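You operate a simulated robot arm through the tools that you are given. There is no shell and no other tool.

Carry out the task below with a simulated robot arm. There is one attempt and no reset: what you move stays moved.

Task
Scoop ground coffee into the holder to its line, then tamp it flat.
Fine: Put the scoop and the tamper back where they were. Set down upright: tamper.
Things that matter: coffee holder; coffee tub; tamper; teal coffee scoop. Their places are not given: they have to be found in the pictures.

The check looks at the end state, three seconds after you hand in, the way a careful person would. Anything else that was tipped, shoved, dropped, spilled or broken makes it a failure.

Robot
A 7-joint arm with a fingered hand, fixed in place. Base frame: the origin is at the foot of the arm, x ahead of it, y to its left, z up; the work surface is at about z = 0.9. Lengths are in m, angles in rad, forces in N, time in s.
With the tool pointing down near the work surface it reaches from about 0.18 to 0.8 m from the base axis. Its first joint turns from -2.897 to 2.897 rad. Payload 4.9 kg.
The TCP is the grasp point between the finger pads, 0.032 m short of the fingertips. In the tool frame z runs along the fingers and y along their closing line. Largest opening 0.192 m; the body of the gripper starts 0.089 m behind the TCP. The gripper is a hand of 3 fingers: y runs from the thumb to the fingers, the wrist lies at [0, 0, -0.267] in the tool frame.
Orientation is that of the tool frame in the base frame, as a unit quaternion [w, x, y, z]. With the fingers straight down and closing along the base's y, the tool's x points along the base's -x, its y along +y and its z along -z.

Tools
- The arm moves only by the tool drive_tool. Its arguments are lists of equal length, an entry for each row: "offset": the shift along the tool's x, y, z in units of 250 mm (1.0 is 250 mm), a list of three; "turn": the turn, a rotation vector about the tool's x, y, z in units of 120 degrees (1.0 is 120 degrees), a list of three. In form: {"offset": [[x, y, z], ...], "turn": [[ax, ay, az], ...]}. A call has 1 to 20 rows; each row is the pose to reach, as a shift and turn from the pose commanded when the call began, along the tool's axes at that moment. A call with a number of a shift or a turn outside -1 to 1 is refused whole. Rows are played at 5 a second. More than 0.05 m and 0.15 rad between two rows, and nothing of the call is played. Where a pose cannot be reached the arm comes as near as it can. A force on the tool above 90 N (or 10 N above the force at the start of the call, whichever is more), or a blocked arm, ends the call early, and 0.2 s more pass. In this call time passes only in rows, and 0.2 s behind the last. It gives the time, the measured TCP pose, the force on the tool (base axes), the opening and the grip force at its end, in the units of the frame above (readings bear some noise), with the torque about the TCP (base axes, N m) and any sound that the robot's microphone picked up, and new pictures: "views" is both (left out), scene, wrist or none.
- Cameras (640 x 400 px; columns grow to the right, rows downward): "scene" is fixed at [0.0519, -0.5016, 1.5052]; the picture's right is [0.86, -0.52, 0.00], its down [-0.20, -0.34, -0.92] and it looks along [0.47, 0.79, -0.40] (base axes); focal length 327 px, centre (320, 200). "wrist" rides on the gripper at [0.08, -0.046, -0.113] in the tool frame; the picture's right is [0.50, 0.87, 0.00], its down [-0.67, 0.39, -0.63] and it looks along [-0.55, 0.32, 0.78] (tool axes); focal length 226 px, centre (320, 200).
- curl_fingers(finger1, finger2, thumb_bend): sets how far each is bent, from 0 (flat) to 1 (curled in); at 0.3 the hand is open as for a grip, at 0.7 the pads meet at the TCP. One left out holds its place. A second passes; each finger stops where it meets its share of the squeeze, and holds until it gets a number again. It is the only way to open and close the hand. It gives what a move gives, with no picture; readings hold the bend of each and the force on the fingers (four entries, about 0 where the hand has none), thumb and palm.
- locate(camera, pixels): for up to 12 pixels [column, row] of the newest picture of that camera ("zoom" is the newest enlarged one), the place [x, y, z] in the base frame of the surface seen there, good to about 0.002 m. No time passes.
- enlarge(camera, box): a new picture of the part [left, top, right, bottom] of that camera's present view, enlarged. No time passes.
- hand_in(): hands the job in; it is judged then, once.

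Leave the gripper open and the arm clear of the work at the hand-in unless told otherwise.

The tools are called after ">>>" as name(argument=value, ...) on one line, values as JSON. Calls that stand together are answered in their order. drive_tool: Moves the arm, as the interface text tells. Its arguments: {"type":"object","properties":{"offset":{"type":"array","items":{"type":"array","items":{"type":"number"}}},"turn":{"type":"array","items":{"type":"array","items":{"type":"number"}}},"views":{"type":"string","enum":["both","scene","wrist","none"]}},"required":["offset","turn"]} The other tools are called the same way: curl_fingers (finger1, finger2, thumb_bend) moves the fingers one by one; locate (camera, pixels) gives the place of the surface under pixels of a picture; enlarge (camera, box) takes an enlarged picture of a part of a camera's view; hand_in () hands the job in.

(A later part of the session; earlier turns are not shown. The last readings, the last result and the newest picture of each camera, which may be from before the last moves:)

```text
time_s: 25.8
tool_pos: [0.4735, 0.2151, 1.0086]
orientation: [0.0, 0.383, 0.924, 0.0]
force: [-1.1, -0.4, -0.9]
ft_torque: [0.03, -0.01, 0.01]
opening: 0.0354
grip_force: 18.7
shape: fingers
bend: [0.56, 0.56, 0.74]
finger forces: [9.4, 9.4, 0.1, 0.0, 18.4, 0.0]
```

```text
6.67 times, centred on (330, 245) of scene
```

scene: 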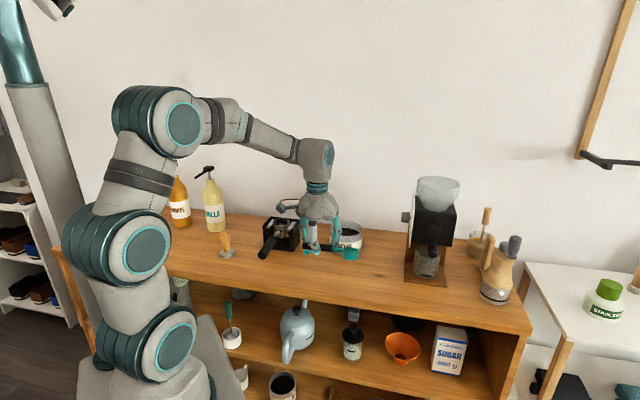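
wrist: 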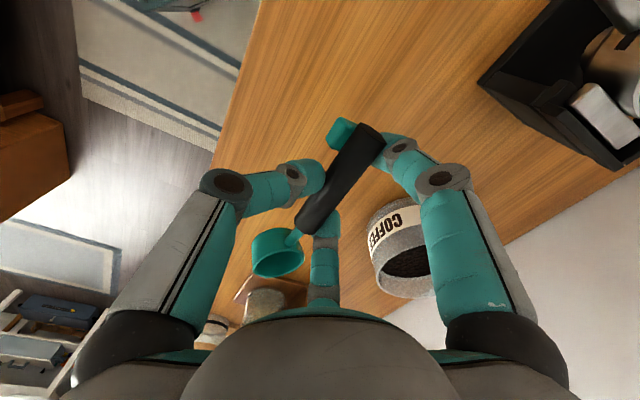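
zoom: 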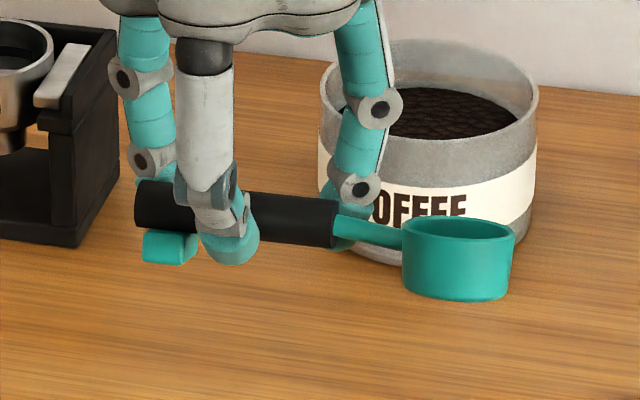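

The scoop is held. I measure its pose: rim points, cup bottom, handle ends.

>>> locate(camera="zoom", pixels=[[404, 231], [514, 231], [460, 246], [460, 219], [430, 222], [490, 222], [430, 241], [490, 241], [455, 297], [410, 280], [140, 205], [330, 240]])

>>> locate(camera="wrist", pixels=[[253, 240], [302, 252], [276, 276], [276, 232], [290, 268], [258, 266], [370, 128], [350, 160], [320, 205], [275, 262], [340, 130], [285, 240]])

>>> enlarge(camera="wrist", box=[230, 110, 390, 290])

```text
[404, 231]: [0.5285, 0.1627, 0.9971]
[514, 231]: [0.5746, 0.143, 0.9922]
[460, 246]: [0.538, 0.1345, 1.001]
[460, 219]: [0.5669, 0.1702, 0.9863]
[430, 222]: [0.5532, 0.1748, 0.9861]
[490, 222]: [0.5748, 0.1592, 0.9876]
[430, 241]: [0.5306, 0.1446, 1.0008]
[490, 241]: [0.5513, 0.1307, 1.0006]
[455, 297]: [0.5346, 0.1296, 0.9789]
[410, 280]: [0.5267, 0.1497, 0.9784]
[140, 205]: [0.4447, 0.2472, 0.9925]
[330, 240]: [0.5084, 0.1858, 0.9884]
```

```text
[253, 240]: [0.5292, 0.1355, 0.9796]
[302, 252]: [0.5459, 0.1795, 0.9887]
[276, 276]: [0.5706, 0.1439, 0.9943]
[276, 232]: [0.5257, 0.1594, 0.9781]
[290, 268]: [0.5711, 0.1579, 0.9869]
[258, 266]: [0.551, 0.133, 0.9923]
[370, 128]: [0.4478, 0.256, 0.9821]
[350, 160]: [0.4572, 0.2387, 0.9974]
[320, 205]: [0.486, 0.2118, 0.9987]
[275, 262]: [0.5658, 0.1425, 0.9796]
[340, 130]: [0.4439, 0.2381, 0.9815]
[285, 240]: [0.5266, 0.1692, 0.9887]
```

```text
2.22 times, centred on (310, 200) of wrist
```

zoom: 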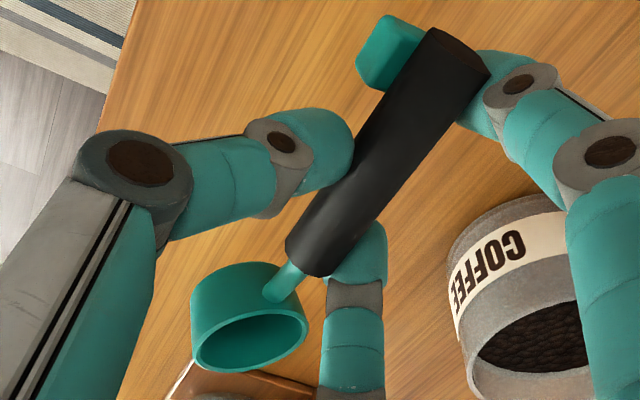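

The cup is rolled about 19° about the handle and nose-up about 2°. I locate more handle points in the current wrist zoom to get its axis relative to the hand.

>>> locate(camera="zoom", pixels=[[430, 60], [450, 70], [470, 85], [370, 140], [395, 155], [425, 165], [305, 235], [325, 245], [345, 255], [455, 45], [285, 280], [300, 285]])

>>> locate(camera="zoom", pixels=[[197, 345], [303, 325], [250, 370], [250, 313], [215, 325], [285, 315], [225, 365], [285, 350], [195, 300], [245, 265], [215, 280], [385, 45]])

```text
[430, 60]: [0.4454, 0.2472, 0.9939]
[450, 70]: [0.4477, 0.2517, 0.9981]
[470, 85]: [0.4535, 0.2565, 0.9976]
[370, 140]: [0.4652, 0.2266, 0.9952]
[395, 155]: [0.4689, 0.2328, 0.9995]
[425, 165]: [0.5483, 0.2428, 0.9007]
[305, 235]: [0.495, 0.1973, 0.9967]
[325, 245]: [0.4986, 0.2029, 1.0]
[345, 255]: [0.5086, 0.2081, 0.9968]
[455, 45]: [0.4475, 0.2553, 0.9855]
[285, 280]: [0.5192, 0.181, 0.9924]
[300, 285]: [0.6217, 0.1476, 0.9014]
```

```text
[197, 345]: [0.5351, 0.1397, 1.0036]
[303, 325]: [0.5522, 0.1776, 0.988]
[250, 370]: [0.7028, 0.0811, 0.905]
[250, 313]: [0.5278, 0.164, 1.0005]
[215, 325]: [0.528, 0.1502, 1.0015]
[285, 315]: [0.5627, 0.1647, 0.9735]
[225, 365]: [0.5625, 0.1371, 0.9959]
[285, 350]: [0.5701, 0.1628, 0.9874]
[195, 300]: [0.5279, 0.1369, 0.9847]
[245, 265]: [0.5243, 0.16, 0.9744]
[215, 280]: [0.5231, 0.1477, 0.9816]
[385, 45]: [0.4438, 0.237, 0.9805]
```

Handle axis is parallel to the table's long side, 10 mm toward the fingers; the cup's roll is ~20°. I level it by rolling the tool −20° about its x, and move the cup above the tub (cup rim at z ≈ 1.05).

>>> drive_tool(offset=[[0, 0, -0.09], [0.02, 0.05, -0.17], [0.05, 0.12, -0.2164], [0.08, 0.25, -0.2164], [0.1, 0.38, -0.2164], [0.13, 0.51, -0.2164], [0.158, 0.6416, -0.2164]], turn=[[-0.0556, 0.004, 0], [-0.1111, 0.008, 0], [-0.1667, 0.0125, 0], [-0.1667, 0.0125, 0], [-0.1667, 0.0125, 0], [-0.1667, 0.0125, 0], [-0.1667, 0.0125, 0]], views="both")

>>> enlarge(camera="scene", box=[300, 190, 380, 260])

```text
time_s: 27.4
tool_pos: [0.5594, 0.3594, 1.0643]
orientation: [0.054, 0.376, 0.91, 0.166]
force: [0.6, 0.1, -0.7]
ft_torque: [-0.02, 0.01, -0.02]
opening: 0.0353
grip_force: 18.9
shape: fingers
bend: [0.56, 0.56, 0.74]
finger forces: [9.5, 9.2, 0.0, 0.0, 18.4, 0.0]
```

scene: 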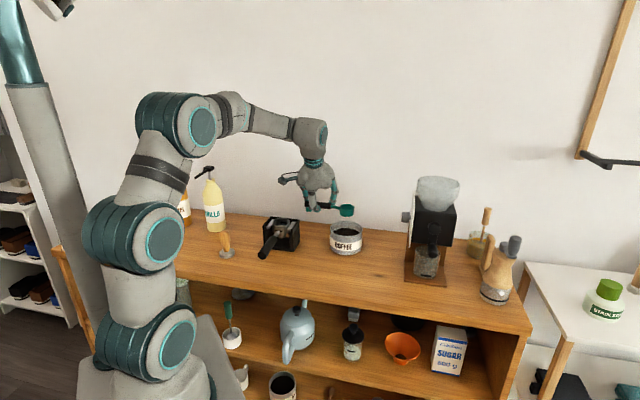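
wrist: 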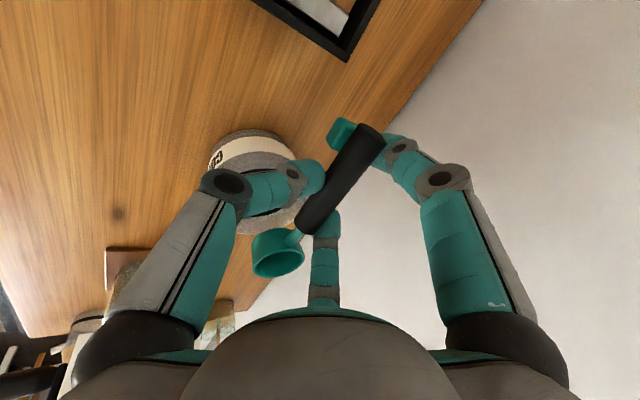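

```text
5.71 times, centred on (340, 225) of scene
```

zoom: 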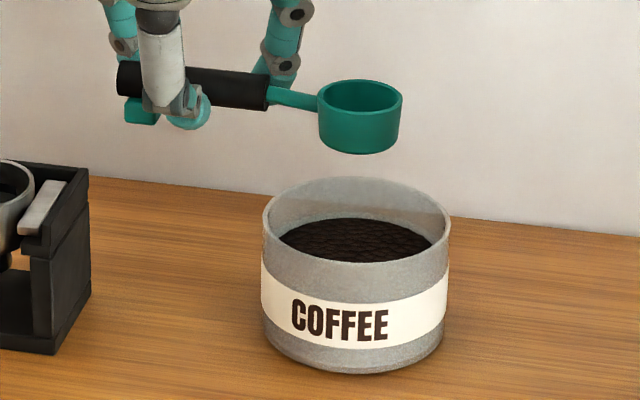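

The scoop now looks level above the tub. I verify by locating its rim, and the tub rim and coffee.

>>> locate(camera="zoom", pixels=[[320, 99], [401, 99], [360, 117], [360, 82], [335, 86], [385, 86], [358, 152], [122, 80], [265, 82], [292, 98], [200, 75], [140, 120]])

>>> locate(camera="zoom", pixels=[[264, 222], [449, 222], [355, 261], [355, 200], [290, 240], [430, 240], [355, 222], [355, 258], [300, 252], [410, 250], [265, 270], [446, 270]])

```text
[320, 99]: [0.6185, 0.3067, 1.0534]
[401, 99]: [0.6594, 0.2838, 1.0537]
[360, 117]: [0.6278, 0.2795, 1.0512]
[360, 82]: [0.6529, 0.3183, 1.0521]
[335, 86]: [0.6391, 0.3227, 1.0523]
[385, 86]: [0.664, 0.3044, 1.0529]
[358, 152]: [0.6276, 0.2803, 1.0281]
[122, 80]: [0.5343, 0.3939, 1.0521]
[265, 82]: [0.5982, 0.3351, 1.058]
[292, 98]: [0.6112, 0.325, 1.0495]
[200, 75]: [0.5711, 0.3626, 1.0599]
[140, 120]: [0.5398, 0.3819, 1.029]
```

```text
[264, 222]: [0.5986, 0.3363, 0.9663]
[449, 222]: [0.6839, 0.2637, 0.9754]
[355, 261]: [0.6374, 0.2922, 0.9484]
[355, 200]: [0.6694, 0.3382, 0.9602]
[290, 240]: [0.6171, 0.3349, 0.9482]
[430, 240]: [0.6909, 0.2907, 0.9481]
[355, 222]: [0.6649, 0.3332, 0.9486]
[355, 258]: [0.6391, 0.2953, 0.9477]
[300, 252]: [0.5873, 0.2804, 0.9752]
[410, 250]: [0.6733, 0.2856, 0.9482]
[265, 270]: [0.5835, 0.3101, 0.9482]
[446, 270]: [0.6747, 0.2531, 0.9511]
```

The scoop is level (rim z ≈ 1.052 all round), cup over the tub's middle (tub centre ≈ (0.642, 0.301), rim z ≈ 0.975). Now I tilt it nose-down 45° above the coffee.

>>> drive_tool(offset=[[-0.0068, 0.0152, -0.042], [-0.0229, 0.029, -0.0803], [-0.0465, 0.0405, -0.1125], [-0.0769, 0.0508, -0.1416], [-0.1134, 0.0592, -0.1659], [-0.1393, 0.0602, -0.1692]], turn=[[0, 0.0627, 0.0228], [0, 0.1253, 0.0456], [0, 0.188, 0.0684], [0, 0.2507, 0.0912], [0, 0.3133, 0.114], [0, 0.3525, 0.1283]], views="both")

>>> enlarge(camera="scene", box=[300, 180, 396, 260])

```text
time_s: 28.8
tool_pos: [0.5854, 0.3329, 1.1075]
orientation: [-0.299, 0.408, 0.81, 0.296]
force: [-0.2, -0.1, -0.7]
ft_torque: [0.01, 0.03, -0.04]
opening: 0.0352
grip_force: 17.9
shape: fingers
bend: [0.56, 0.56, 0.74]
finger forces: [9.3, 9.2, 0.0, 0.0, 18.5, 0.0]
```

scene: 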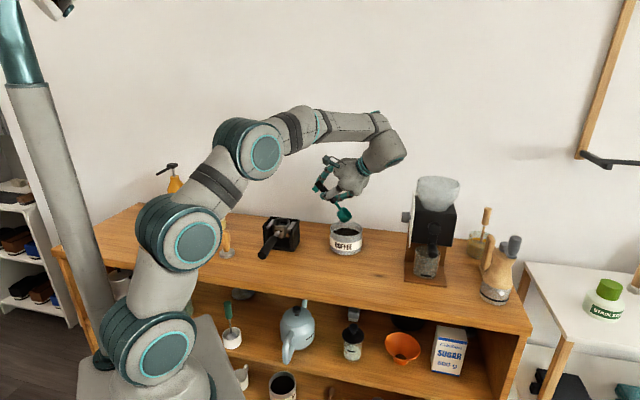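
wrist: 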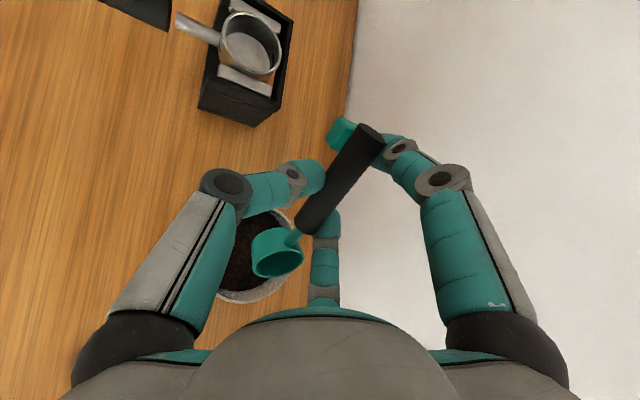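

```text
5.00 times, centred on (348, 220) of scene
```

zoom: 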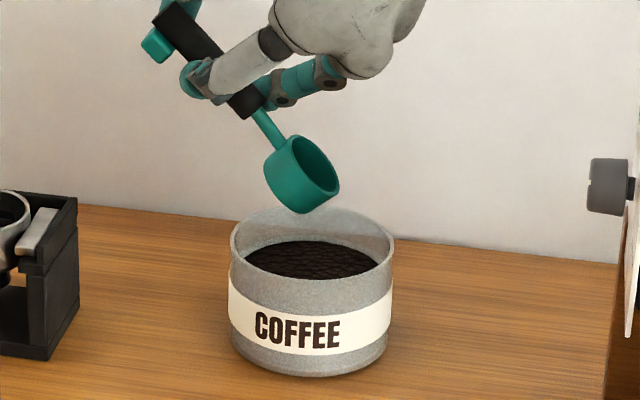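

The cup is over the coffee. Before plunging I check the hand's lowest points and the cup points, to be sure the palm clears the tub.

>>> locate(camera="zoom", pixels=[[368, 78], [345, 65], [322, 85], [283, 103], [300, 85], [385, 60], [270, 115], [200, 95], [290, 140], [335, 185], [305, 212], [268, 185]])

```text
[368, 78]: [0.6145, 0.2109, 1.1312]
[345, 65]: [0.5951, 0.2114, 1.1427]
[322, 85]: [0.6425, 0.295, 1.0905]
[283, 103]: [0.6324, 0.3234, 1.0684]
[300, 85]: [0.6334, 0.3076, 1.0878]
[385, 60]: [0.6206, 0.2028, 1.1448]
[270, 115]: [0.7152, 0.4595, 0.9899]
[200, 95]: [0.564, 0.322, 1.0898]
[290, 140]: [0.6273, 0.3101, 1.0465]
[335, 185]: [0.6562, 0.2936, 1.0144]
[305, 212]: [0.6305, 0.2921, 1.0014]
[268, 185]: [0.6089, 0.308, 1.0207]
```

Palm and fingers clear the tub by several cm on the plunge (lowest palm point will be ≈ 1.045; fingertips ≈ 8 mm above the rim). Now I plunge the tilted cup into the coffee until the rim centre is at z ≈ 0.952.

>>> drive_tool(offset=[[-0.0616, -0.0181, 0.079], [-0.1085, -0.041, 0.1417], [-0.152, -0.0551, 0.1805], [-0.1811, -0.0645, 0.2064], [-0.2043, -0.0721, 0.2271]], turn=[[0, 0, 0], [0, 0, 0], [0, 0, 0], [0, 0, 0], [0, 0, 0]], views="both")

>>> enlarge(camera="scene", box=[308, 200, 388, 260])

```text
time_s: 30.0
tool_pos: [0.5821, 0.3386, 1.0285]
orientation: [-0.299, 0.408, 0.81, 0.296]
force: [0.0, -0.8, 0.2]
ft_torque: [-0.11, -0.04, -0.04]
opening: 0.035
grip_force: 19.0
shape: fingers
bend: [0.56, 0.56, 0.74]
finger forces: [9.5, 8.8, 0.1, 0.0, 18.5, 0.1]
```

scene: 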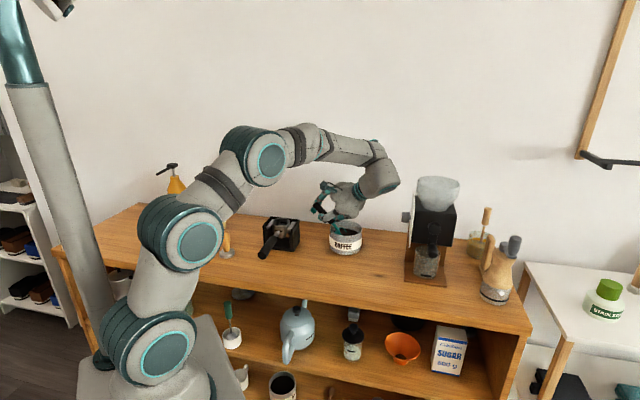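
wrist: 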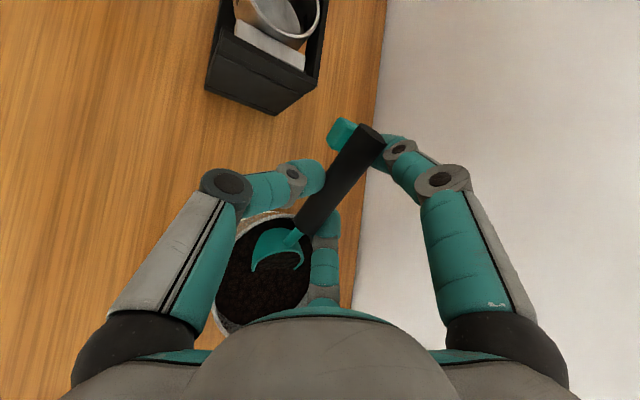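

```text
6.67 times, centred on (348, 230) of scene
```

zoom: 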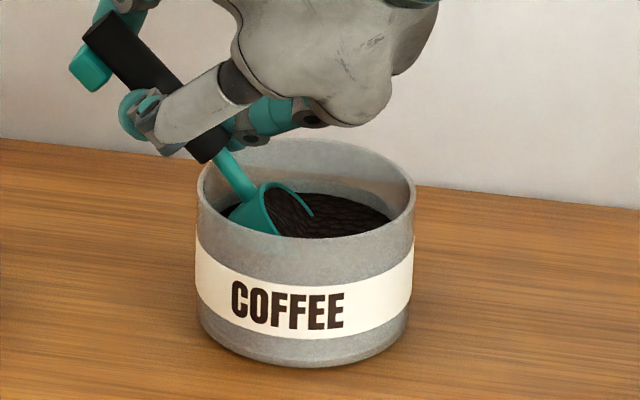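

The cup is in the coffee with no hard contact. Now I push forward and roll the scoop up to level while rising, keeping handle and fingers above the tub rim.

>>> drive_tool(offset=[[-0.0275, 0.0099, -0.0273], [-0.0452, 0.0117, -0.0322], [-0.0532, 0.011, -0.0303], [-0.0492, 0.0074, -0.0204], [-0.0428, 0.0033, -0.009], [-0.0299, -0.0029, 0.008], [-0.0209, -0.01, 0.0274], [-0.0118, -0.018, 0.0494], [-0.0039, -0.0252, 0.0693], [0.0031, -0.0299, 0.0822]], turn=[[0, 0, 0], [0, -0.0235, -0.0086], [0, -0.0548, -0.02], [0, -0.0862, -0.0314], [0, -0.1253, -0.0456], [0, -0.1723, -0.0627], [0, -0.2272, -0.0827], [0, -0.282, -0.1026], [0, -0.329, -0.1197], [0, -0.3525, -0.1283]], views="both")

>>> enlarge(camera="scene", box=[308, 200, 388, 260])

```text
time_s: 32.2
tool_pos: [0.5701, 0.3517, 1.0139]
orientation: [0.056, 0.376, 0.91, 0.166]
force: [-0.6, 0.0, -0.1]
ft_torque: [-0.01, 0.01, 0.01]
opening: 0.0348
grip_force: 18.4
shape: fingers
bend: [0.56, 0.56, 0.74]
finger forces: [9.0, 8.8, 0.0, 0.0, 17.9, 0.0]
```

scene: 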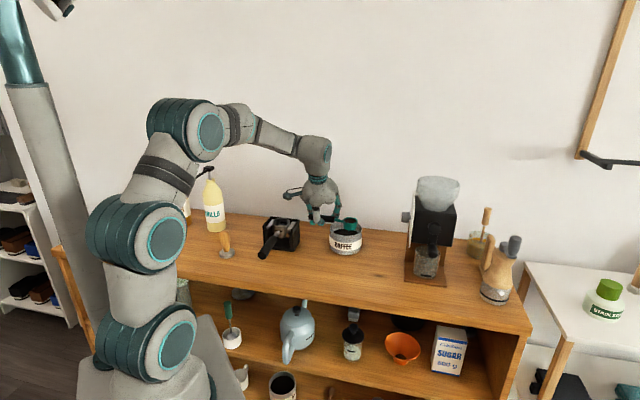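
wrist: 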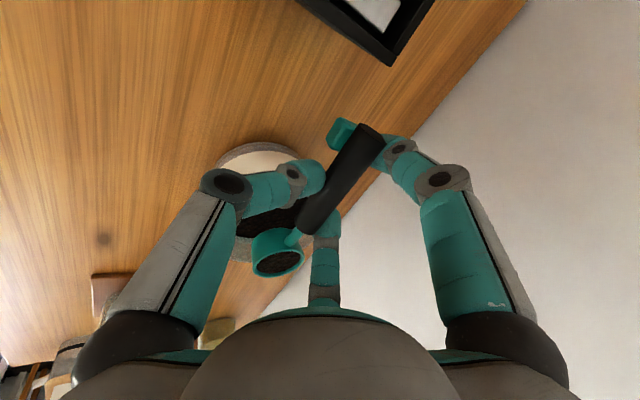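

```text
6.67 times, centred on (348, 230) of scene
```

zoom: 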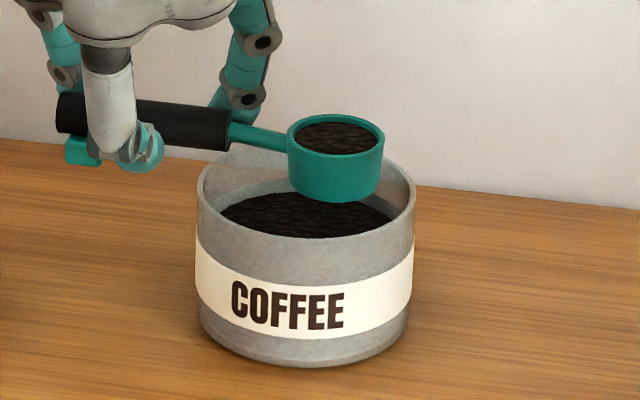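

The scoop came up nearly full and level. I measure the coffee level in the cup versus its rim, and the tub's coffee level.

>>> locate(camera="zoom", pixels=[[335, 140], [320, 135], [355, 135], [290, 133], [383, 133], [335, 157], [335, 118], [310, 215], [260, 215], [360, 222], [335, 200], [240, 132]])

>>> enlarge(camera="scene", box=[334, 206, 366, 230])

```text
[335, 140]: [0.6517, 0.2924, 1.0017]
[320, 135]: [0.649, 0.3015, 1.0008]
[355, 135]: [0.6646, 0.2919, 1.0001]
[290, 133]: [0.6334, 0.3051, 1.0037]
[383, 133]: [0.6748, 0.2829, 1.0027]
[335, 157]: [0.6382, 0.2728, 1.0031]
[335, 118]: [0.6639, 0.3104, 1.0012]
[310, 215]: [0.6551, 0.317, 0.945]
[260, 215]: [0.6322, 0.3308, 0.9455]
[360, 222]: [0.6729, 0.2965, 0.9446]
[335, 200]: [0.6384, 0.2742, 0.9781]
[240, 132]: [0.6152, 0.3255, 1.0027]
```

```text
16.00 times, centred on (350, 218) of scene
```

zoom: 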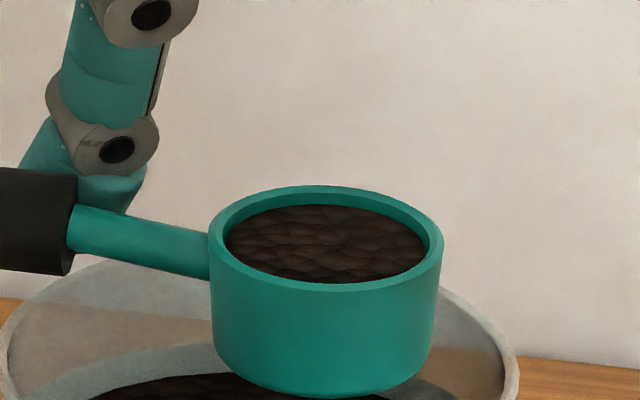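

Cup coffee is at z ≈ 1.0005 versus rim 1.003, so about 28 ml, and the tub dropped 3 mm. That should bring the basket to its mark (≈ 25–28 ml). I lift the scoop, keep it level, and carry it to above the basket while yawing 45°.

>>> drive_tool(offset=[[0.0016, 0.0205, -0.0563], [0.0043, 0.0547, -0.1502], [0.0065, 0.084, -0.2306], [0.0533, 0.0925, -0.2262], [0.147, 0.1096, -0.2175], [0.25, 0.1284, -0.2078], [0.3623, 0.1489, -0.1973], [0.4747, 0.1694, -0.1868], [0.5871, 0.1898, -0.1763], [0.6994, 0.2103, -0.1658], [0.8024, 0.2291, -0.1561], [0.8961, 0.2462, -0.1474], [0.9429, 0.2547, -0.143]], turn=[[0, 0, 0], [0, 0, 0], [0, 0, 0], [-0.0005, -0.0064, 0.0176], [-0.0015, -0.0192, 0.0528], [-0.0026, -0.0334, 0.0915], [-0.0038, -0.0488, 0.1338], [-0.005, -0.0642, 0.1761], [-0.0062, -0.0795, 0.2183], [-0.0074, -0.0949, 0.2606], [-0.0085, -0.1091, 0.2993], [-0.0095, -0.1219, 0.3345], [-0.01, -0.1283, 0.3521]], views="both")

>>> enlarge(camera="scene", box=[240, 180, 320, 260])

```text
time_s: 35.0
tool_pos: [0.4364, 0.549, 1.0761]
orientation: [0.114, 0.696, 0.696, 0.133]
force: [-0.3, -0.2, -0.9]
ft_torque: [-0.03, 0.01, -0.01]
opening: 0.0345
grip_force: 18.1
shape: fingers
bend: [0.56, 0.56, 0.74]
finger forces: [9.3, 9.2, 0.0, 0.1, 18.4, 0.0]
```

scene: 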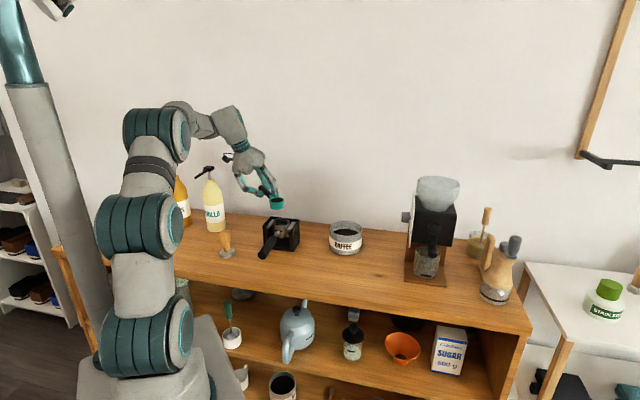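
wrist: 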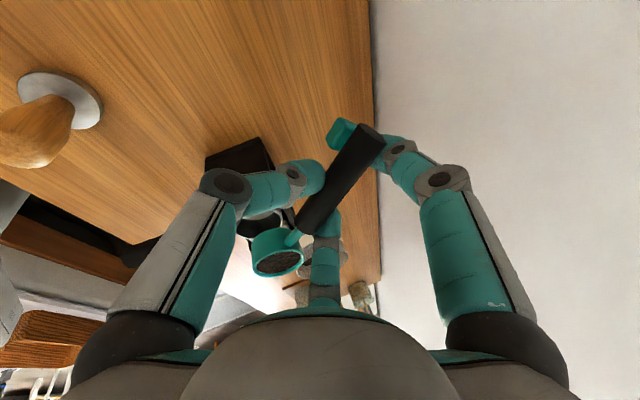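

```text
5.00 times, centred on (280, 220) of scene
```

zoom: 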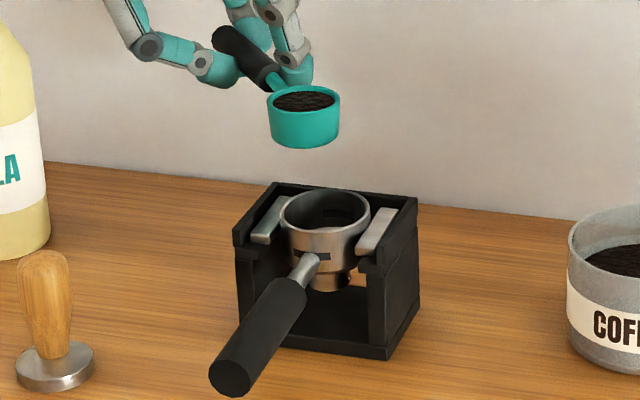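

Scoop arrived above the holder with its coffee still in. I verify the cup position and the basket rim position in this view.

>>> locate(camera="zoom", pixels=[[268, 99], [339, 99], [303, 113], [303, 88], [303, 102], [282, 92], [325, 92], [303, 148], [280, 110], [325, 110], [303, 94], [245, 55]])

>>> locate(camera="zoom", pixels=[[281, 209], [369, 209], [325, 189], [325, 231], [300, 192], [350, 192], [300, 226], [350, 226], [340, 207], [345, 213], [320, 222], [310, 226]])

>>> enlarge(camera="scene", box=[272, 214, 320, 244])

```text
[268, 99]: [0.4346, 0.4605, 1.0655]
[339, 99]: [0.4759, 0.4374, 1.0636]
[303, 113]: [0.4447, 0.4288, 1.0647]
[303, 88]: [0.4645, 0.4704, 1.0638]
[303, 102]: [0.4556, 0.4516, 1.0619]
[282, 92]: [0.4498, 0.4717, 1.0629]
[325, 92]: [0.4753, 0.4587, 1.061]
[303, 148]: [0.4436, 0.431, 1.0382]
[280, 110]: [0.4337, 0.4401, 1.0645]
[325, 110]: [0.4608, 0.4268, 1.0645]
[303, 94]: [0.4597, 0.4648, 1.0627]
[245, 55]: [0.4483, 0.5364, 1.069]
```

```text
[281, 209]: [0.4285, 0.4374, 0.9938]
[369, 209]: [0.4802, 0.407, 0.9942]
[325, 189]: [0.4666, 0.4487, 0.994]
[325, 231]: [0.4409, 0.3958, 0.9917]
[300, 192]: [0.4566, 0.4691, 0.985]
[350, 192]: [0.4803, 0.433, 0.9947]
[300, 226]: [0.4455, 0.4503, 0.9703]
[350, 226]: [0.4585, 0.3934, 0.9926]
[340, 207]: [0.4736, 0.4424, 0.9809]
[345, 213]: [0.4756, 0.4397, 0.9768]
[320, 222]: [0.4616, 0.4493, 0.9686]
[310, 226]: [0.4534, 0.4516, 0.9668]
```

```text
13.33 times, centred on (296, 229) of scene
```

zoom: 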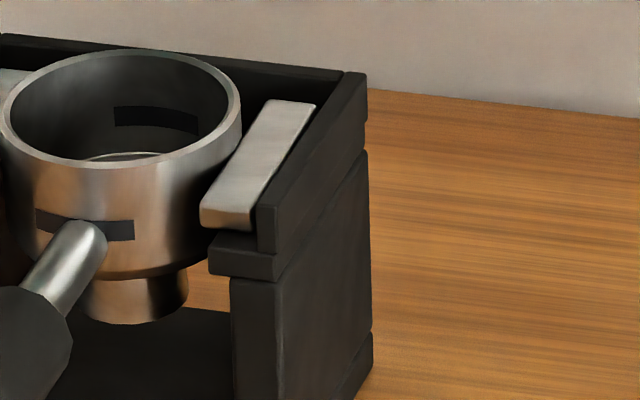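

Basket rim centre ≈ (0.4543, 0.4217), R ≈ 0.029; the cup's nose lip now sits at ≈ (0.455, 0.426), over the basket's middle. I lower to a lip height ≈ 1.03 and begin the pour, first to 24° to see how the coffee behaves.

>>> drive_tool(offset=[[-0.0017, -0.0219, 0.0601], [-0.0034, -0.0438, 0.1202], [-0.0132, -0.0211, 0.0575], [-0.032, 0.0004, -0.002], [-0.0605, 0.0194, -0.055]], turn=[[0, 0, 0], [0, 0, 0], [0, 0.0627, 0.0228], [0, 0.1253, 0.0456], [0, 0.188, 0.0684]], views="both")

>>> enlarge(camera="scene", box=[250, 190, 314, 250])

```text
time_s: 36.2
tool_pos: [0.4364, 0.5344, 1.0893]
orientation: [-0.035, 0.705, 0.654, 0.274]
force: [-0.4, 1.0, -1.5]
ft_torque: [0.04, -0.02, 0.0]
opening: 0.0343
grip_force: 18.5
shape: fingers
bend: [0.56, 0.56, 0.74]
finger forces: [9.4, 9.2, 0.1, 0.0, 18.6, 0.0]
```

scene: 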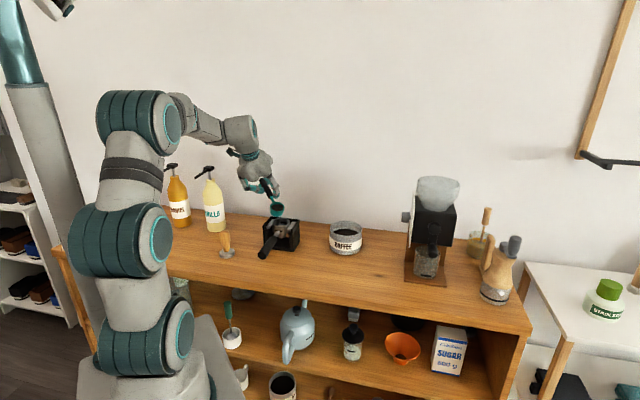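
wrist: 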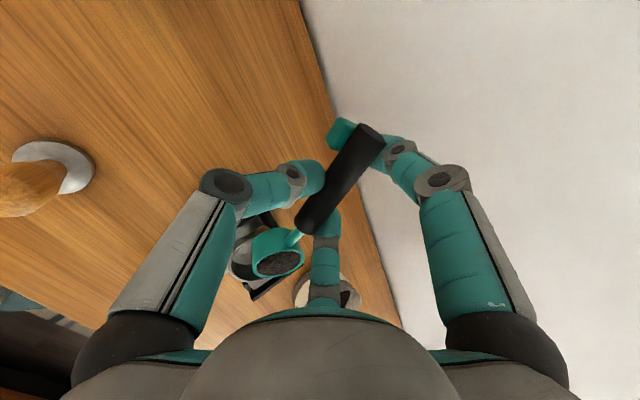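

```text
6.67 times, centred on (282, 220) of scene
```

zoom: 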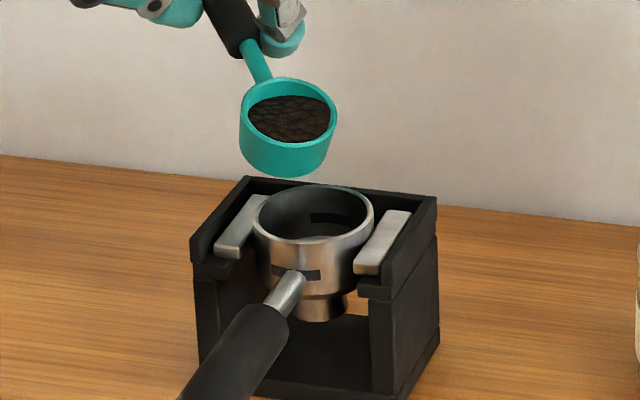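

No pouring yet at 24°. I check where the lip is.

>>> locate(camera="zoom", pixels=[[285, 145], [262, 135], [310, 138], [288, 80], [285, 176], [242, 110], [335, 115]])

```text
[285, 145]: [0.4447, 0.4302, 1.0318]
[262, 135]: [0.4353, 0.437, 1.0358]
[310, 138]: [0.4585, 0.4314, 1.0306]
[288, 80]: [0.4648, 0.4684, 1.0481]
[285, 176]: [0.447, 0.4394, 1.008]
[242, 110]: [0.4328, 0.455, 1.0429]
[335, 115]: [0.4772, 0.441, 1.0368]
```

The lip is at ≈ y 0.429, z 1.03, over the basket. I continue tilting to 56° while shifting the lip slightly forward to keep both lip and cup over the basket.

>>> drive_tool(offset=[[-0.0274, 0.0233, -0.064], [-0.0609, 0.0446, -0.1227], [-0.1012, 0.0638, -0.1753], [-0.1432, 0.0797, -0.2192]], turn=[[0, 0.0627, 0.0228], [0, 0.1253, 0.0456], [0, 0.188, 0.0684], [0, 0.2507, 0.0912]], views="both")

>>> enlarge(camera="scene", box=[250, 190, 314, 250])

```text
time_s: 37.2
tool_pos: [0.4379, 0.4775, 1.128]
orientation: [-0.227, 0.668, 0.552, 0.444]
force: [0.2, -0.7, -0.2]
ft_torque: [0.0, 0.0, -0.02]
opening: 0.0347
grip_force: 18.6
shape: fingers
bend: [0.56, 0.56, 0.74]
finger forces: [9.3, 9.1, 0.1, 0.1, 18.4, 0.0]
```

scene: 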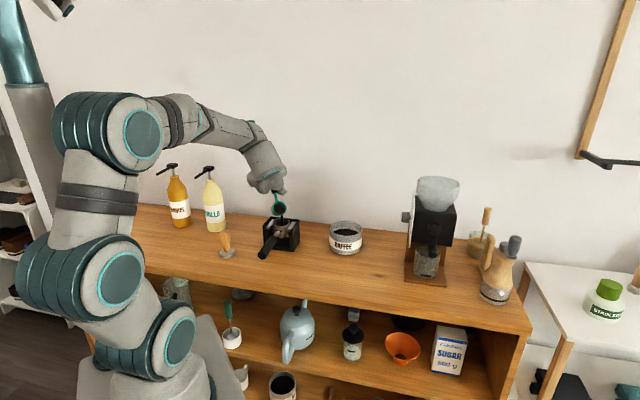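
wrist: 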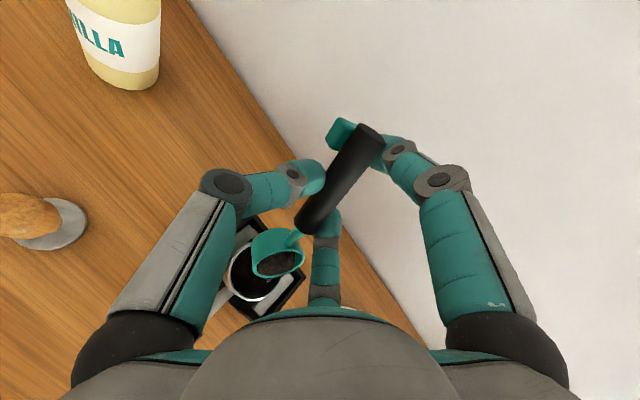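

```text
6.67 times, centred on (282, 220) of scene
```

zoom: 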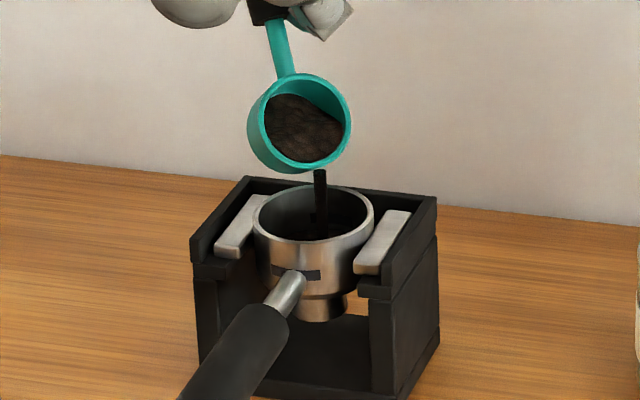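

The coffee is pouring as a thin stream from the lip straight into the basket. I check the stream's place and the basket level before continuing.

>>> locate(camera="zoom", pixels=[[320, 175], [320, 200], [320, 225], [310, 236], [300, 232], [335, 228], [305, 165], [340, 150], [262, 140]])

>>> enlarge(camera="wrist", box=[190, 190, 350, 310])

```text
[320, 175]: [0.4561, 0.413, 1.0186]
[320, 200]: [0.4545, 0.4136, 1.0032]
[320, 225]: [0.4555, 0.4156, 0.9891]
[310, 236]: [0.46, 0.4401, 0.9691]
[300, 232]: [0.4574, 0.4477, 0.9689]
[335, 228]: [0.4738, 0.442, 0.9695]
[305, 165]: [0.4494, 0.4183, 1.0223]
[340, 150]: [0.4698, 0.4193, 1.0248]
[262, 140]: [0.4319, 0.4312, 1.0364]
```

```text
3.33 times, centred on (270, 250) of wrist
```

zoom: 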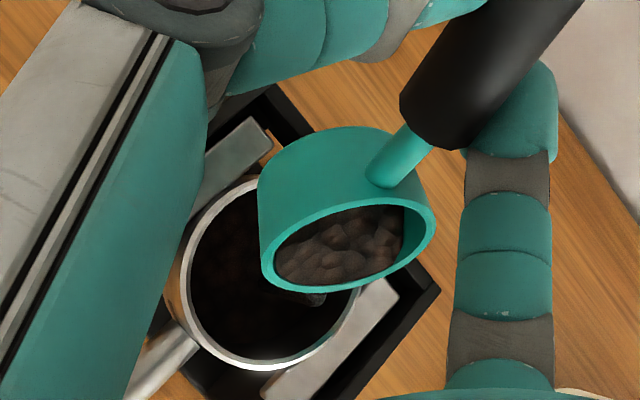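

Basket level is ≈ 0.969 and the stream is well inside. I hold here 1 s to see whether the flow stops at this tilt.

>>> drive_tool(offset=[[0, 0, 0], [0, 0, 0], [0, 0, 0], [0, 0, 0], [0, 0, 0]], turn=[[0, 0, 0], [0, 0, 0], [0, 0, 0], [0, 0, 0], [0, 0, 0]], views="none")

>>> enlarge(camera="scene", box=[250, 190, 314, 250])

>>> locate(camera="zoom", pixels=[[320, 200], [320, 225], [310, 236], [300, 232], [335, 228], [300, 130], [280, 120], [325, 130]])

```text
time_s: 38.4
tool_pos: [0.4373, 0.4781, 1.1279]
orientation: [-0.229, 0.668, 0.554, 0.442]
force: [-0.2, -0.2, -0.9]
ft_torque: [-0.06, 0.06, 0.0]
opening: 0.0343
grip_force: 18.5
shape: fingers
bend: [0.56, 0.56, 0.74]
finger forces: [9.3, 9.1, 0.1, 0.1, 18.4, 0.0]
```

```text
6.67 times, centred on (282, 220) of scene
```

zoom: 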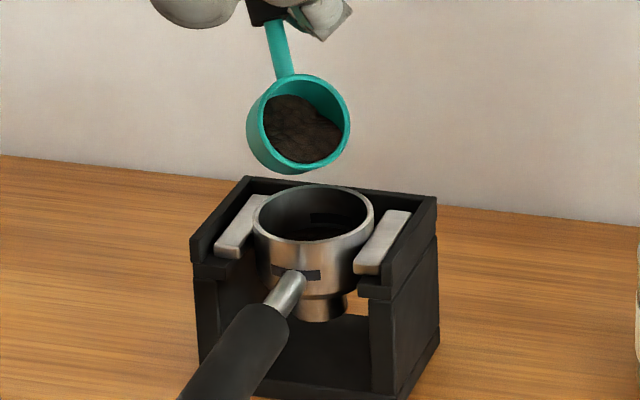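

```text
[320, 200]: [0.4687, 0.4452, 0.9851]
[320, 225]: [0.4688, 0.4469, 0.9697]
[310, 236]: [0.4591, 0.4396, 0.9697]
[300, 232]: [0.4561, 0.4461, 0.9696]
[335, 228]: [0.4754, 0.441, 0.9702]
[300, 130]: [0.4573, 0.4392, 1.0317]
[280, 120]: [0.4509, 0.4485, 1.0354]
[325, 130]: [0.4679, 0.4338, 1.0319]
```

The flow stopped at this tilt with the basket at ≈ 0.970, so pouring can be metered by tilt. The mark is at ≈ 0.974–0.980. I tilt on to 76° and hold.

>>> drive_tool(offset=[[-0.0171, 0.0183, -0.0504], [-0.0445, 0.0359, -0.0986], [-0.0645, 0.045, -0.124], [-0.0645, 0.045, -0.124], [-0.0645, 0.045, -0.124], [-0.0645, 0.045, -0.124], [-0.0645, 0.045, -0.124]], turn=[[0, 0.0627, 0.0228], [0, 0.1253, 0.0456], [0, 0.1567, 0.057], [0, 0.1567, 0.057], [0, 0.1567, 0.057], [0, 0.1567, 0.057], [0, 0.1567, 0.057]], views="wrist")

>>> enlarge(camera="scene", box=[250, 190, 314, 250])

>>> locate(camera="zoom", pixels=[[320, 225], [310, 236], [300, 232], [335, 228], [345, 225], [285, 230], [320, 213], [300, 150], [330, 150]])

```text
time_s: 40.0
tool_pos: [0.4349, 0.4407, 1.133]
orientation: [-0.341, 0.619, 0.468, 0.531]
force: [0.6, 0.7, -0.9]
ft_torque: [0.01, 0.02, 0.01]
opening: 0.0341
grip_force: 17.7
shape: fingers
bend: [0.56, 0.56, 0.74]
finger forces: [9.2, 9.0, 0.1, 0.0, 18.2, 0.1]
```

wrist: 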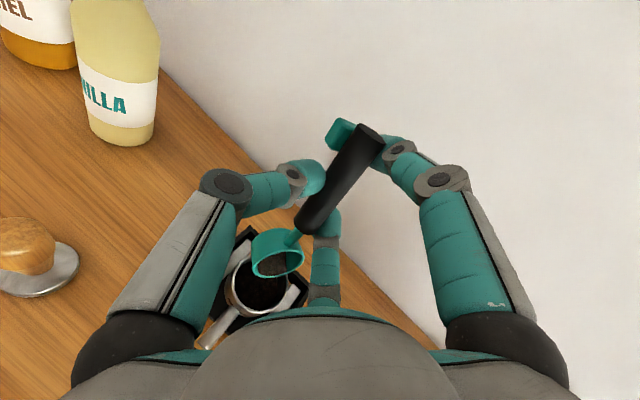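

```text
6.67 times, centred on (282, 220) of scene
```

zoom: 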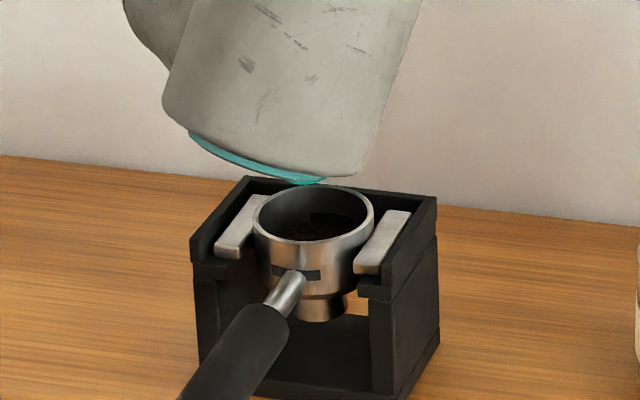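

```text
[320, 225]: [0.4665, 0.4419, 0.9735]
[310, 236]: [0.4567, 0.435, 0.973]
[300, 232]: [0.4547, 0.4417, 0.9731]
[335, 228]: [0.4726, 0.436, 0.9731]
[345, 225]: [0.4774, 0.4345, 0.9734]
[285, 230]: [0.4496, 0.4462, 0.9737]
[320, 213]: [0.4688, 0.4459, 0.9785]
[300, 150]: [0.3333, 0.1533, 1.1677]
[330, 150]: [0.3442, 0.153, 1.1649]
```

Basket level is now ≈ 0.973. I zoom into the basket to compare with the dark mark.

>>> enlarge(camera="scene", box=[266, 214, 298, 234])

>>> locate(camera="zoom", pixels=[[330, 150], [330, 165], [330, 135], [360, 150], [380, 160], [380, 175], [380, 145], [300, 190], [250, 220], [400, 200], [320, 180], [350, 130]])

>>> enlarge(camera="wrist", box=[200, 210, 340, 330])

```text
16.00 times, centred on (282, 224) of scene
```

zoom: 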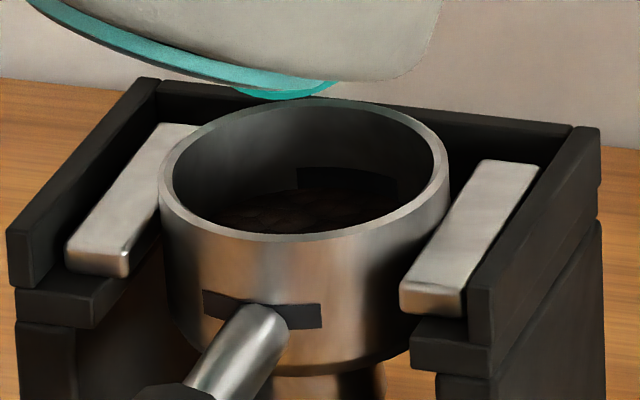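

```text
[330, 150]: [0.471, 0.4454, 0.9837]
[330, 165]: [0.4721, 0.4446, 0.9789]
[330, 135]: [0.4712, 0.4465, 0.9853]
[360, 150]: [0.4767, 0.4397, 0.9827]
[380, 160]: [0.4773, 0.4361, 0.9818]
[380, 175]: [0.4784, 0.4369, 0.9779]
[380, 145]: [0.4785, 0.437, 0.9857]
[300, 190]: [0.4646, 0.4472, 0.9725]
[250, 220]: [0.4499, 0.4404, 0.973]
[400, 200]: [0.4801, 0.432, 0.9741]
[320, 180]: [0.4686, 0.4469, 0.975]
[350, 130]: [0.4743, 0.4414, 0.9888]
```

```text
3.33 times, centred on (270, 270) of wrist
```

zoom: 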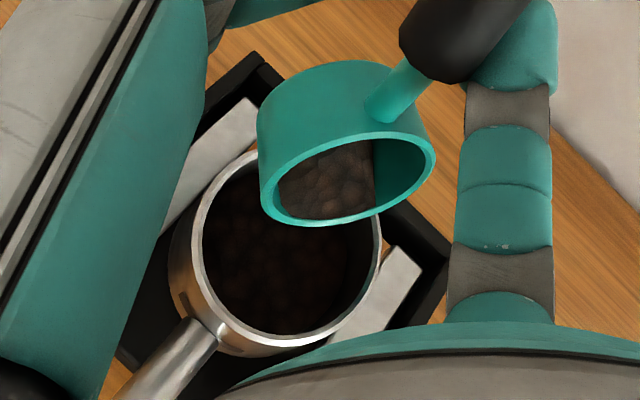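

The inner dark band spans about z 0.974–0.979. I check the matching outer mark for the exact line height.

>>> enlarge(camera="scene", box=[266, 214, 298, 234])

>>> locate(camera="zoom", pixels=[[212, 288], [212, 294], [212, 305], [212, 315], [212, 322], [310, 300], [310, 306], [310, 315], [310, 324], [310, 332], [350, 170], [350, 195]])

```text
16.00 times, centred on (282, 224) of scene
```

zoom: 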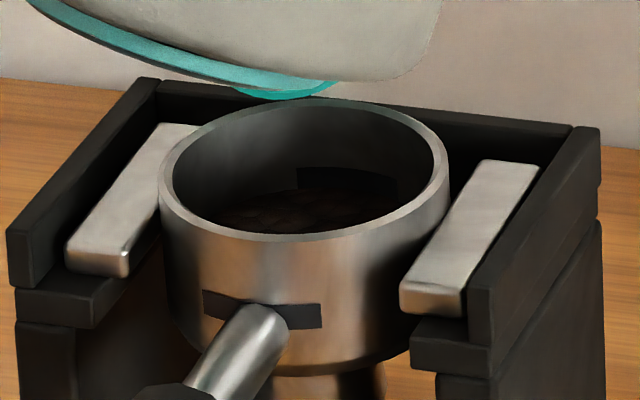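

```text
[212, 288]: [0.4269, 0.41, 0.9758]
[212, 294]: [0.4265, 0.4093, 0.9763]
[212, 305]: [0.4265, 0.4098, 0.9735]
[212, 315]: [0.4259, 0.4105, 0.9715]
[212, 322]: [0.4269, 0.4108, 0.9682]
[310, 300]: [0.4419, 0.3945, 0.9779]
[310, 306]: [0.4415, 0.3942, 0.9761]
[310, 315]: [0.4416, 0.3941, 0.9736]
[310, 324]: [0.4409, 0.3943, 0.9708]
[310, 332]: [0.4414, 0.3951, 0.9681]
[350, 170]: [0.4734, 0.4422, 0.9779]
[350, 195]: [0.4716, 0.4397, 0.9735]
```

Outer mark centre ≈ 0.9735, inner band ≈ 0.972–0.980, so the line is ≈ 0.975. The level is 0.973 and some coffee remains in the scoop. I tilt to 90° and hold, then recheck.

>>> drive_tool(offset=[[-0.0256, 0.0219, -0.0601], [-0.0482, 0.0384, -0.1055], [-0.0482, 0.0384, -0.1055], [-0.0482, 0.0384, -0.1055], [-0.0482, 0.0384, -0.1055]], turn=[[0, 0.0627, 0.0228], [0, 0.1097, 0.0399], [0, 0.1097, 0.0399], [0, 0.1097, 0.0399], [0, 0.1097, 0.0399]], views="wrist")

>>> enlarge(camera="scene", box=[266, 214, 298, 234])

>>> locate(camera="zoom", pixels=[[250, 220], [300, 200], [280, 210], [320, 215], [360, 205], [300, 190], [340, 200], [400, 200]])

>>> enlarge(camera="wrist", box=[200, 210, 340, 330])

```text
time_s: 41.2
tool_pos: [0.437, 0.4111, 1.1247]
orientation: [-0.414, 0.572, 0.4, 0.584]
force: [-0.1, 0.4, -2.1]
ft_torque: [-0.04, -0.01, 0.01]
opening: 0.0342
grip_force: 18.3
shape: fingers
bend: [0.57, 0.56, 0.74]
finger forces: [9.1, 9.1, 0.1, 0.0, 18.1, 0.0]
```

wrist: 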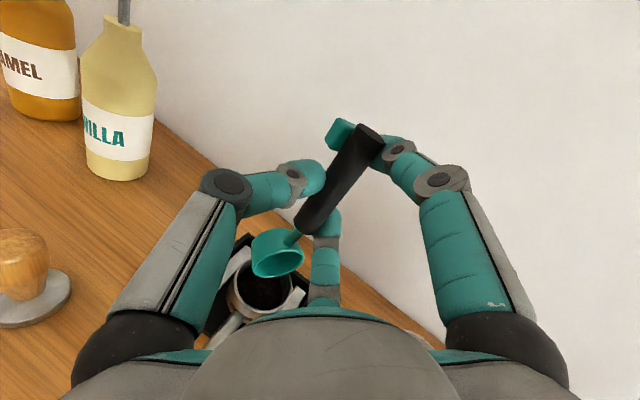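

```text
16.00 times, centred on (282, 224) of scene
```

zoom: 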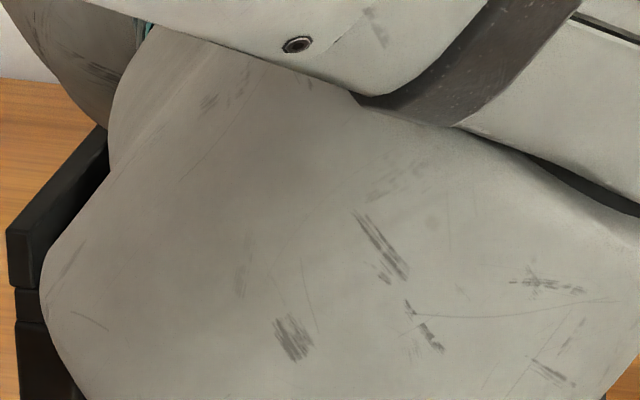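

```text
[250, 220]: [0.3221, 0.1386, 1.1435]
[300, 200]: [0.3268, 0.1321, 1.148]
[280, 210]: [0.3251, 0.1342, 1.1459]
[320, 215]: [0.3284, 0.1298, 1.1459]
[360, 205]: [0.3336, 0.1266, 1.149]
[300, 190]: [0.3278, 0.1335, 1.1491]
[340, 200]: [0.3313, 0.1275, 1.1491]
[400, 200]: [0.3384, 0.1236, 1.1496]
```

```text
3.33 times, centred on (270, 270) of wrist
```

zoom: 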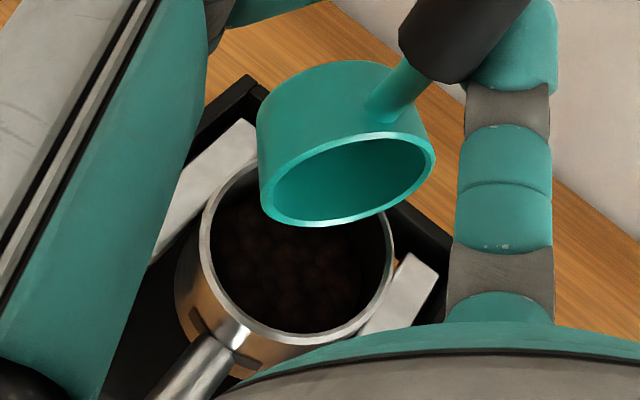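

The scoop now looks empty. The scene view is blocked by the hand, so I read the basket's coffee level from this wrist zoom.

>>> locate(camera="zoom", pixels=[[290, 260], [270, 290], [310, 300], [330, 260], [250, 240], [225, 230], [300, 340], [380, 250], [350, 180], [320, 190], [290, 225], [360, 150]])

```text
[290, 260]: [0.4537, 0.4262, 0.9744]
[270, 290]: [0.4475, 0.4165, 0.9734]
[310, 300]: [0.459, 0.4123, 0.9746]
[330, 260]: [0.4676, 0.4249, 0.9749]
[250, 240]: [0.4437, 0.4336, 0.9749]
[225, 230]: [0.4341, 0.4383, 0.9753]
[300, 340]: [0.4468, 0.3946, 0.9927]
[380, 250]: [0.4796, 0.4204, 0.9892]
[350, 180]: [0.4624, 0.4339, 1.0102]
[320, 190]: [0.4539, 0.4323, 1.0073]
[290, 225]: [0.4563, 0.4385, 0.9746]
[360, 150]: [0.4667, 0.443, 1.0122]
```

The basket's coffee sits at z ≈ 0.9745, right at the line, and the scoop is empty. Now I raise 4 cm and pitch the scoop back level, pivoting about the grip.

>>> drive_tool(offset=[[0.08, -0.0007, 0.002], [0.16, -0.0014, 0.0039], [0.16, -0.0014, 0.0039], [0.16, -0.0014, 0.0039], [0.16, -0.0014, 0.0039], [0.16, -0.0014, 0.0039], [0.16, -0.0014, 0.0039], [0.16, -0.0014, 0.0039], [0.16, -0.0014, 0.0039], [0.16, -0.0014, 0.0039], [0.16, -0.0014, 0.0039], [0.16, -0.0014, 0.0039], [0.16, -0.0014, 0.0039]], turn=[[0, 0, 0], [0, -0.0627, -0.0228], [0, -0.1253, -0.0456], [0, -0.188, -0.0684], [0, -0.2507, -0.0912], [0, -0.3133, -0.114], [0, -0.376, -0.1368], [0, -0.4387, -0.1596], [0, -0.5013, -0.1824], [0, -0.564, -0.2052], [0, -0.6267, -0.228], [0, -0.6893, -0.2508], [0, -0.705, -0.2565]], views="both")

>>> enlarge(camera="scene", box=[240, 170, 336, 250])

```text
time_s: 44.0
tool_pos: [0.4371, 0.4101, 1.1664]
orientation: [0.115, 0.695, 0.697, 0.133]
force: [0.2, 0.0, -1.2]
ft_torque: [0.03, 0.01, -0.01]
opening: 0.0331
grip_force: 17.2
shape: fingers
bend: [0.57, 0.57, 0.74]
finger forces: [8.7, 8.8, 0.1, 0.1, 17.7, 0.1]
```

scene: 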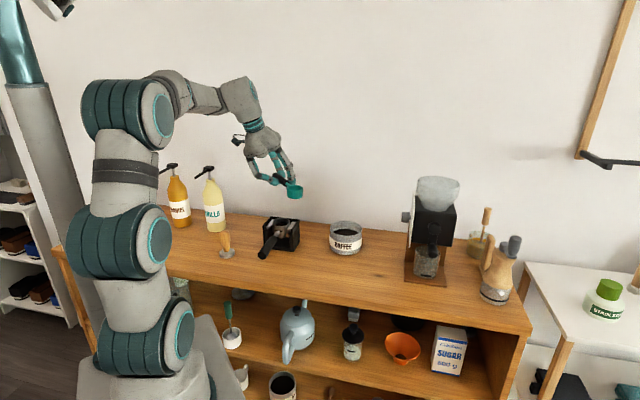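
wrist: 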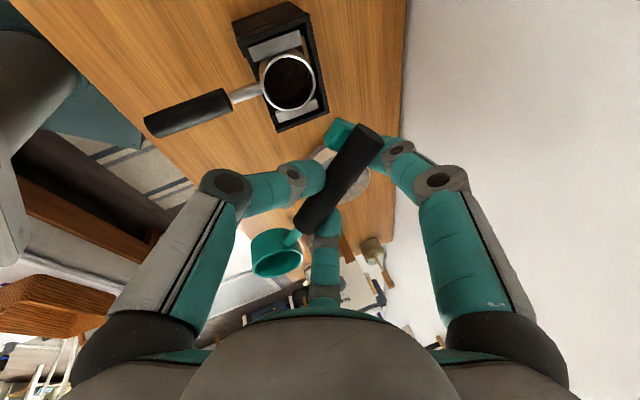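

```text
5.00 times, centred on (288, 210) of scene
```

zoom: 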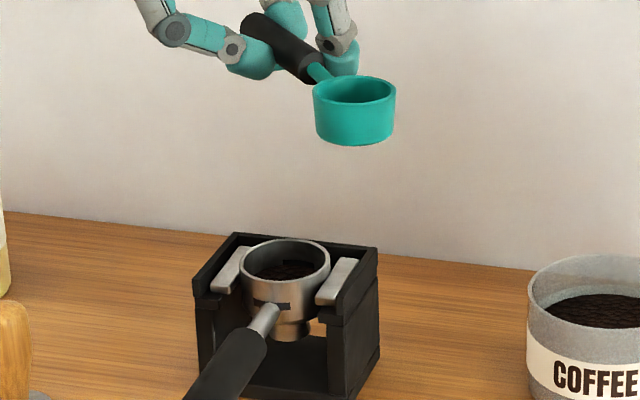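

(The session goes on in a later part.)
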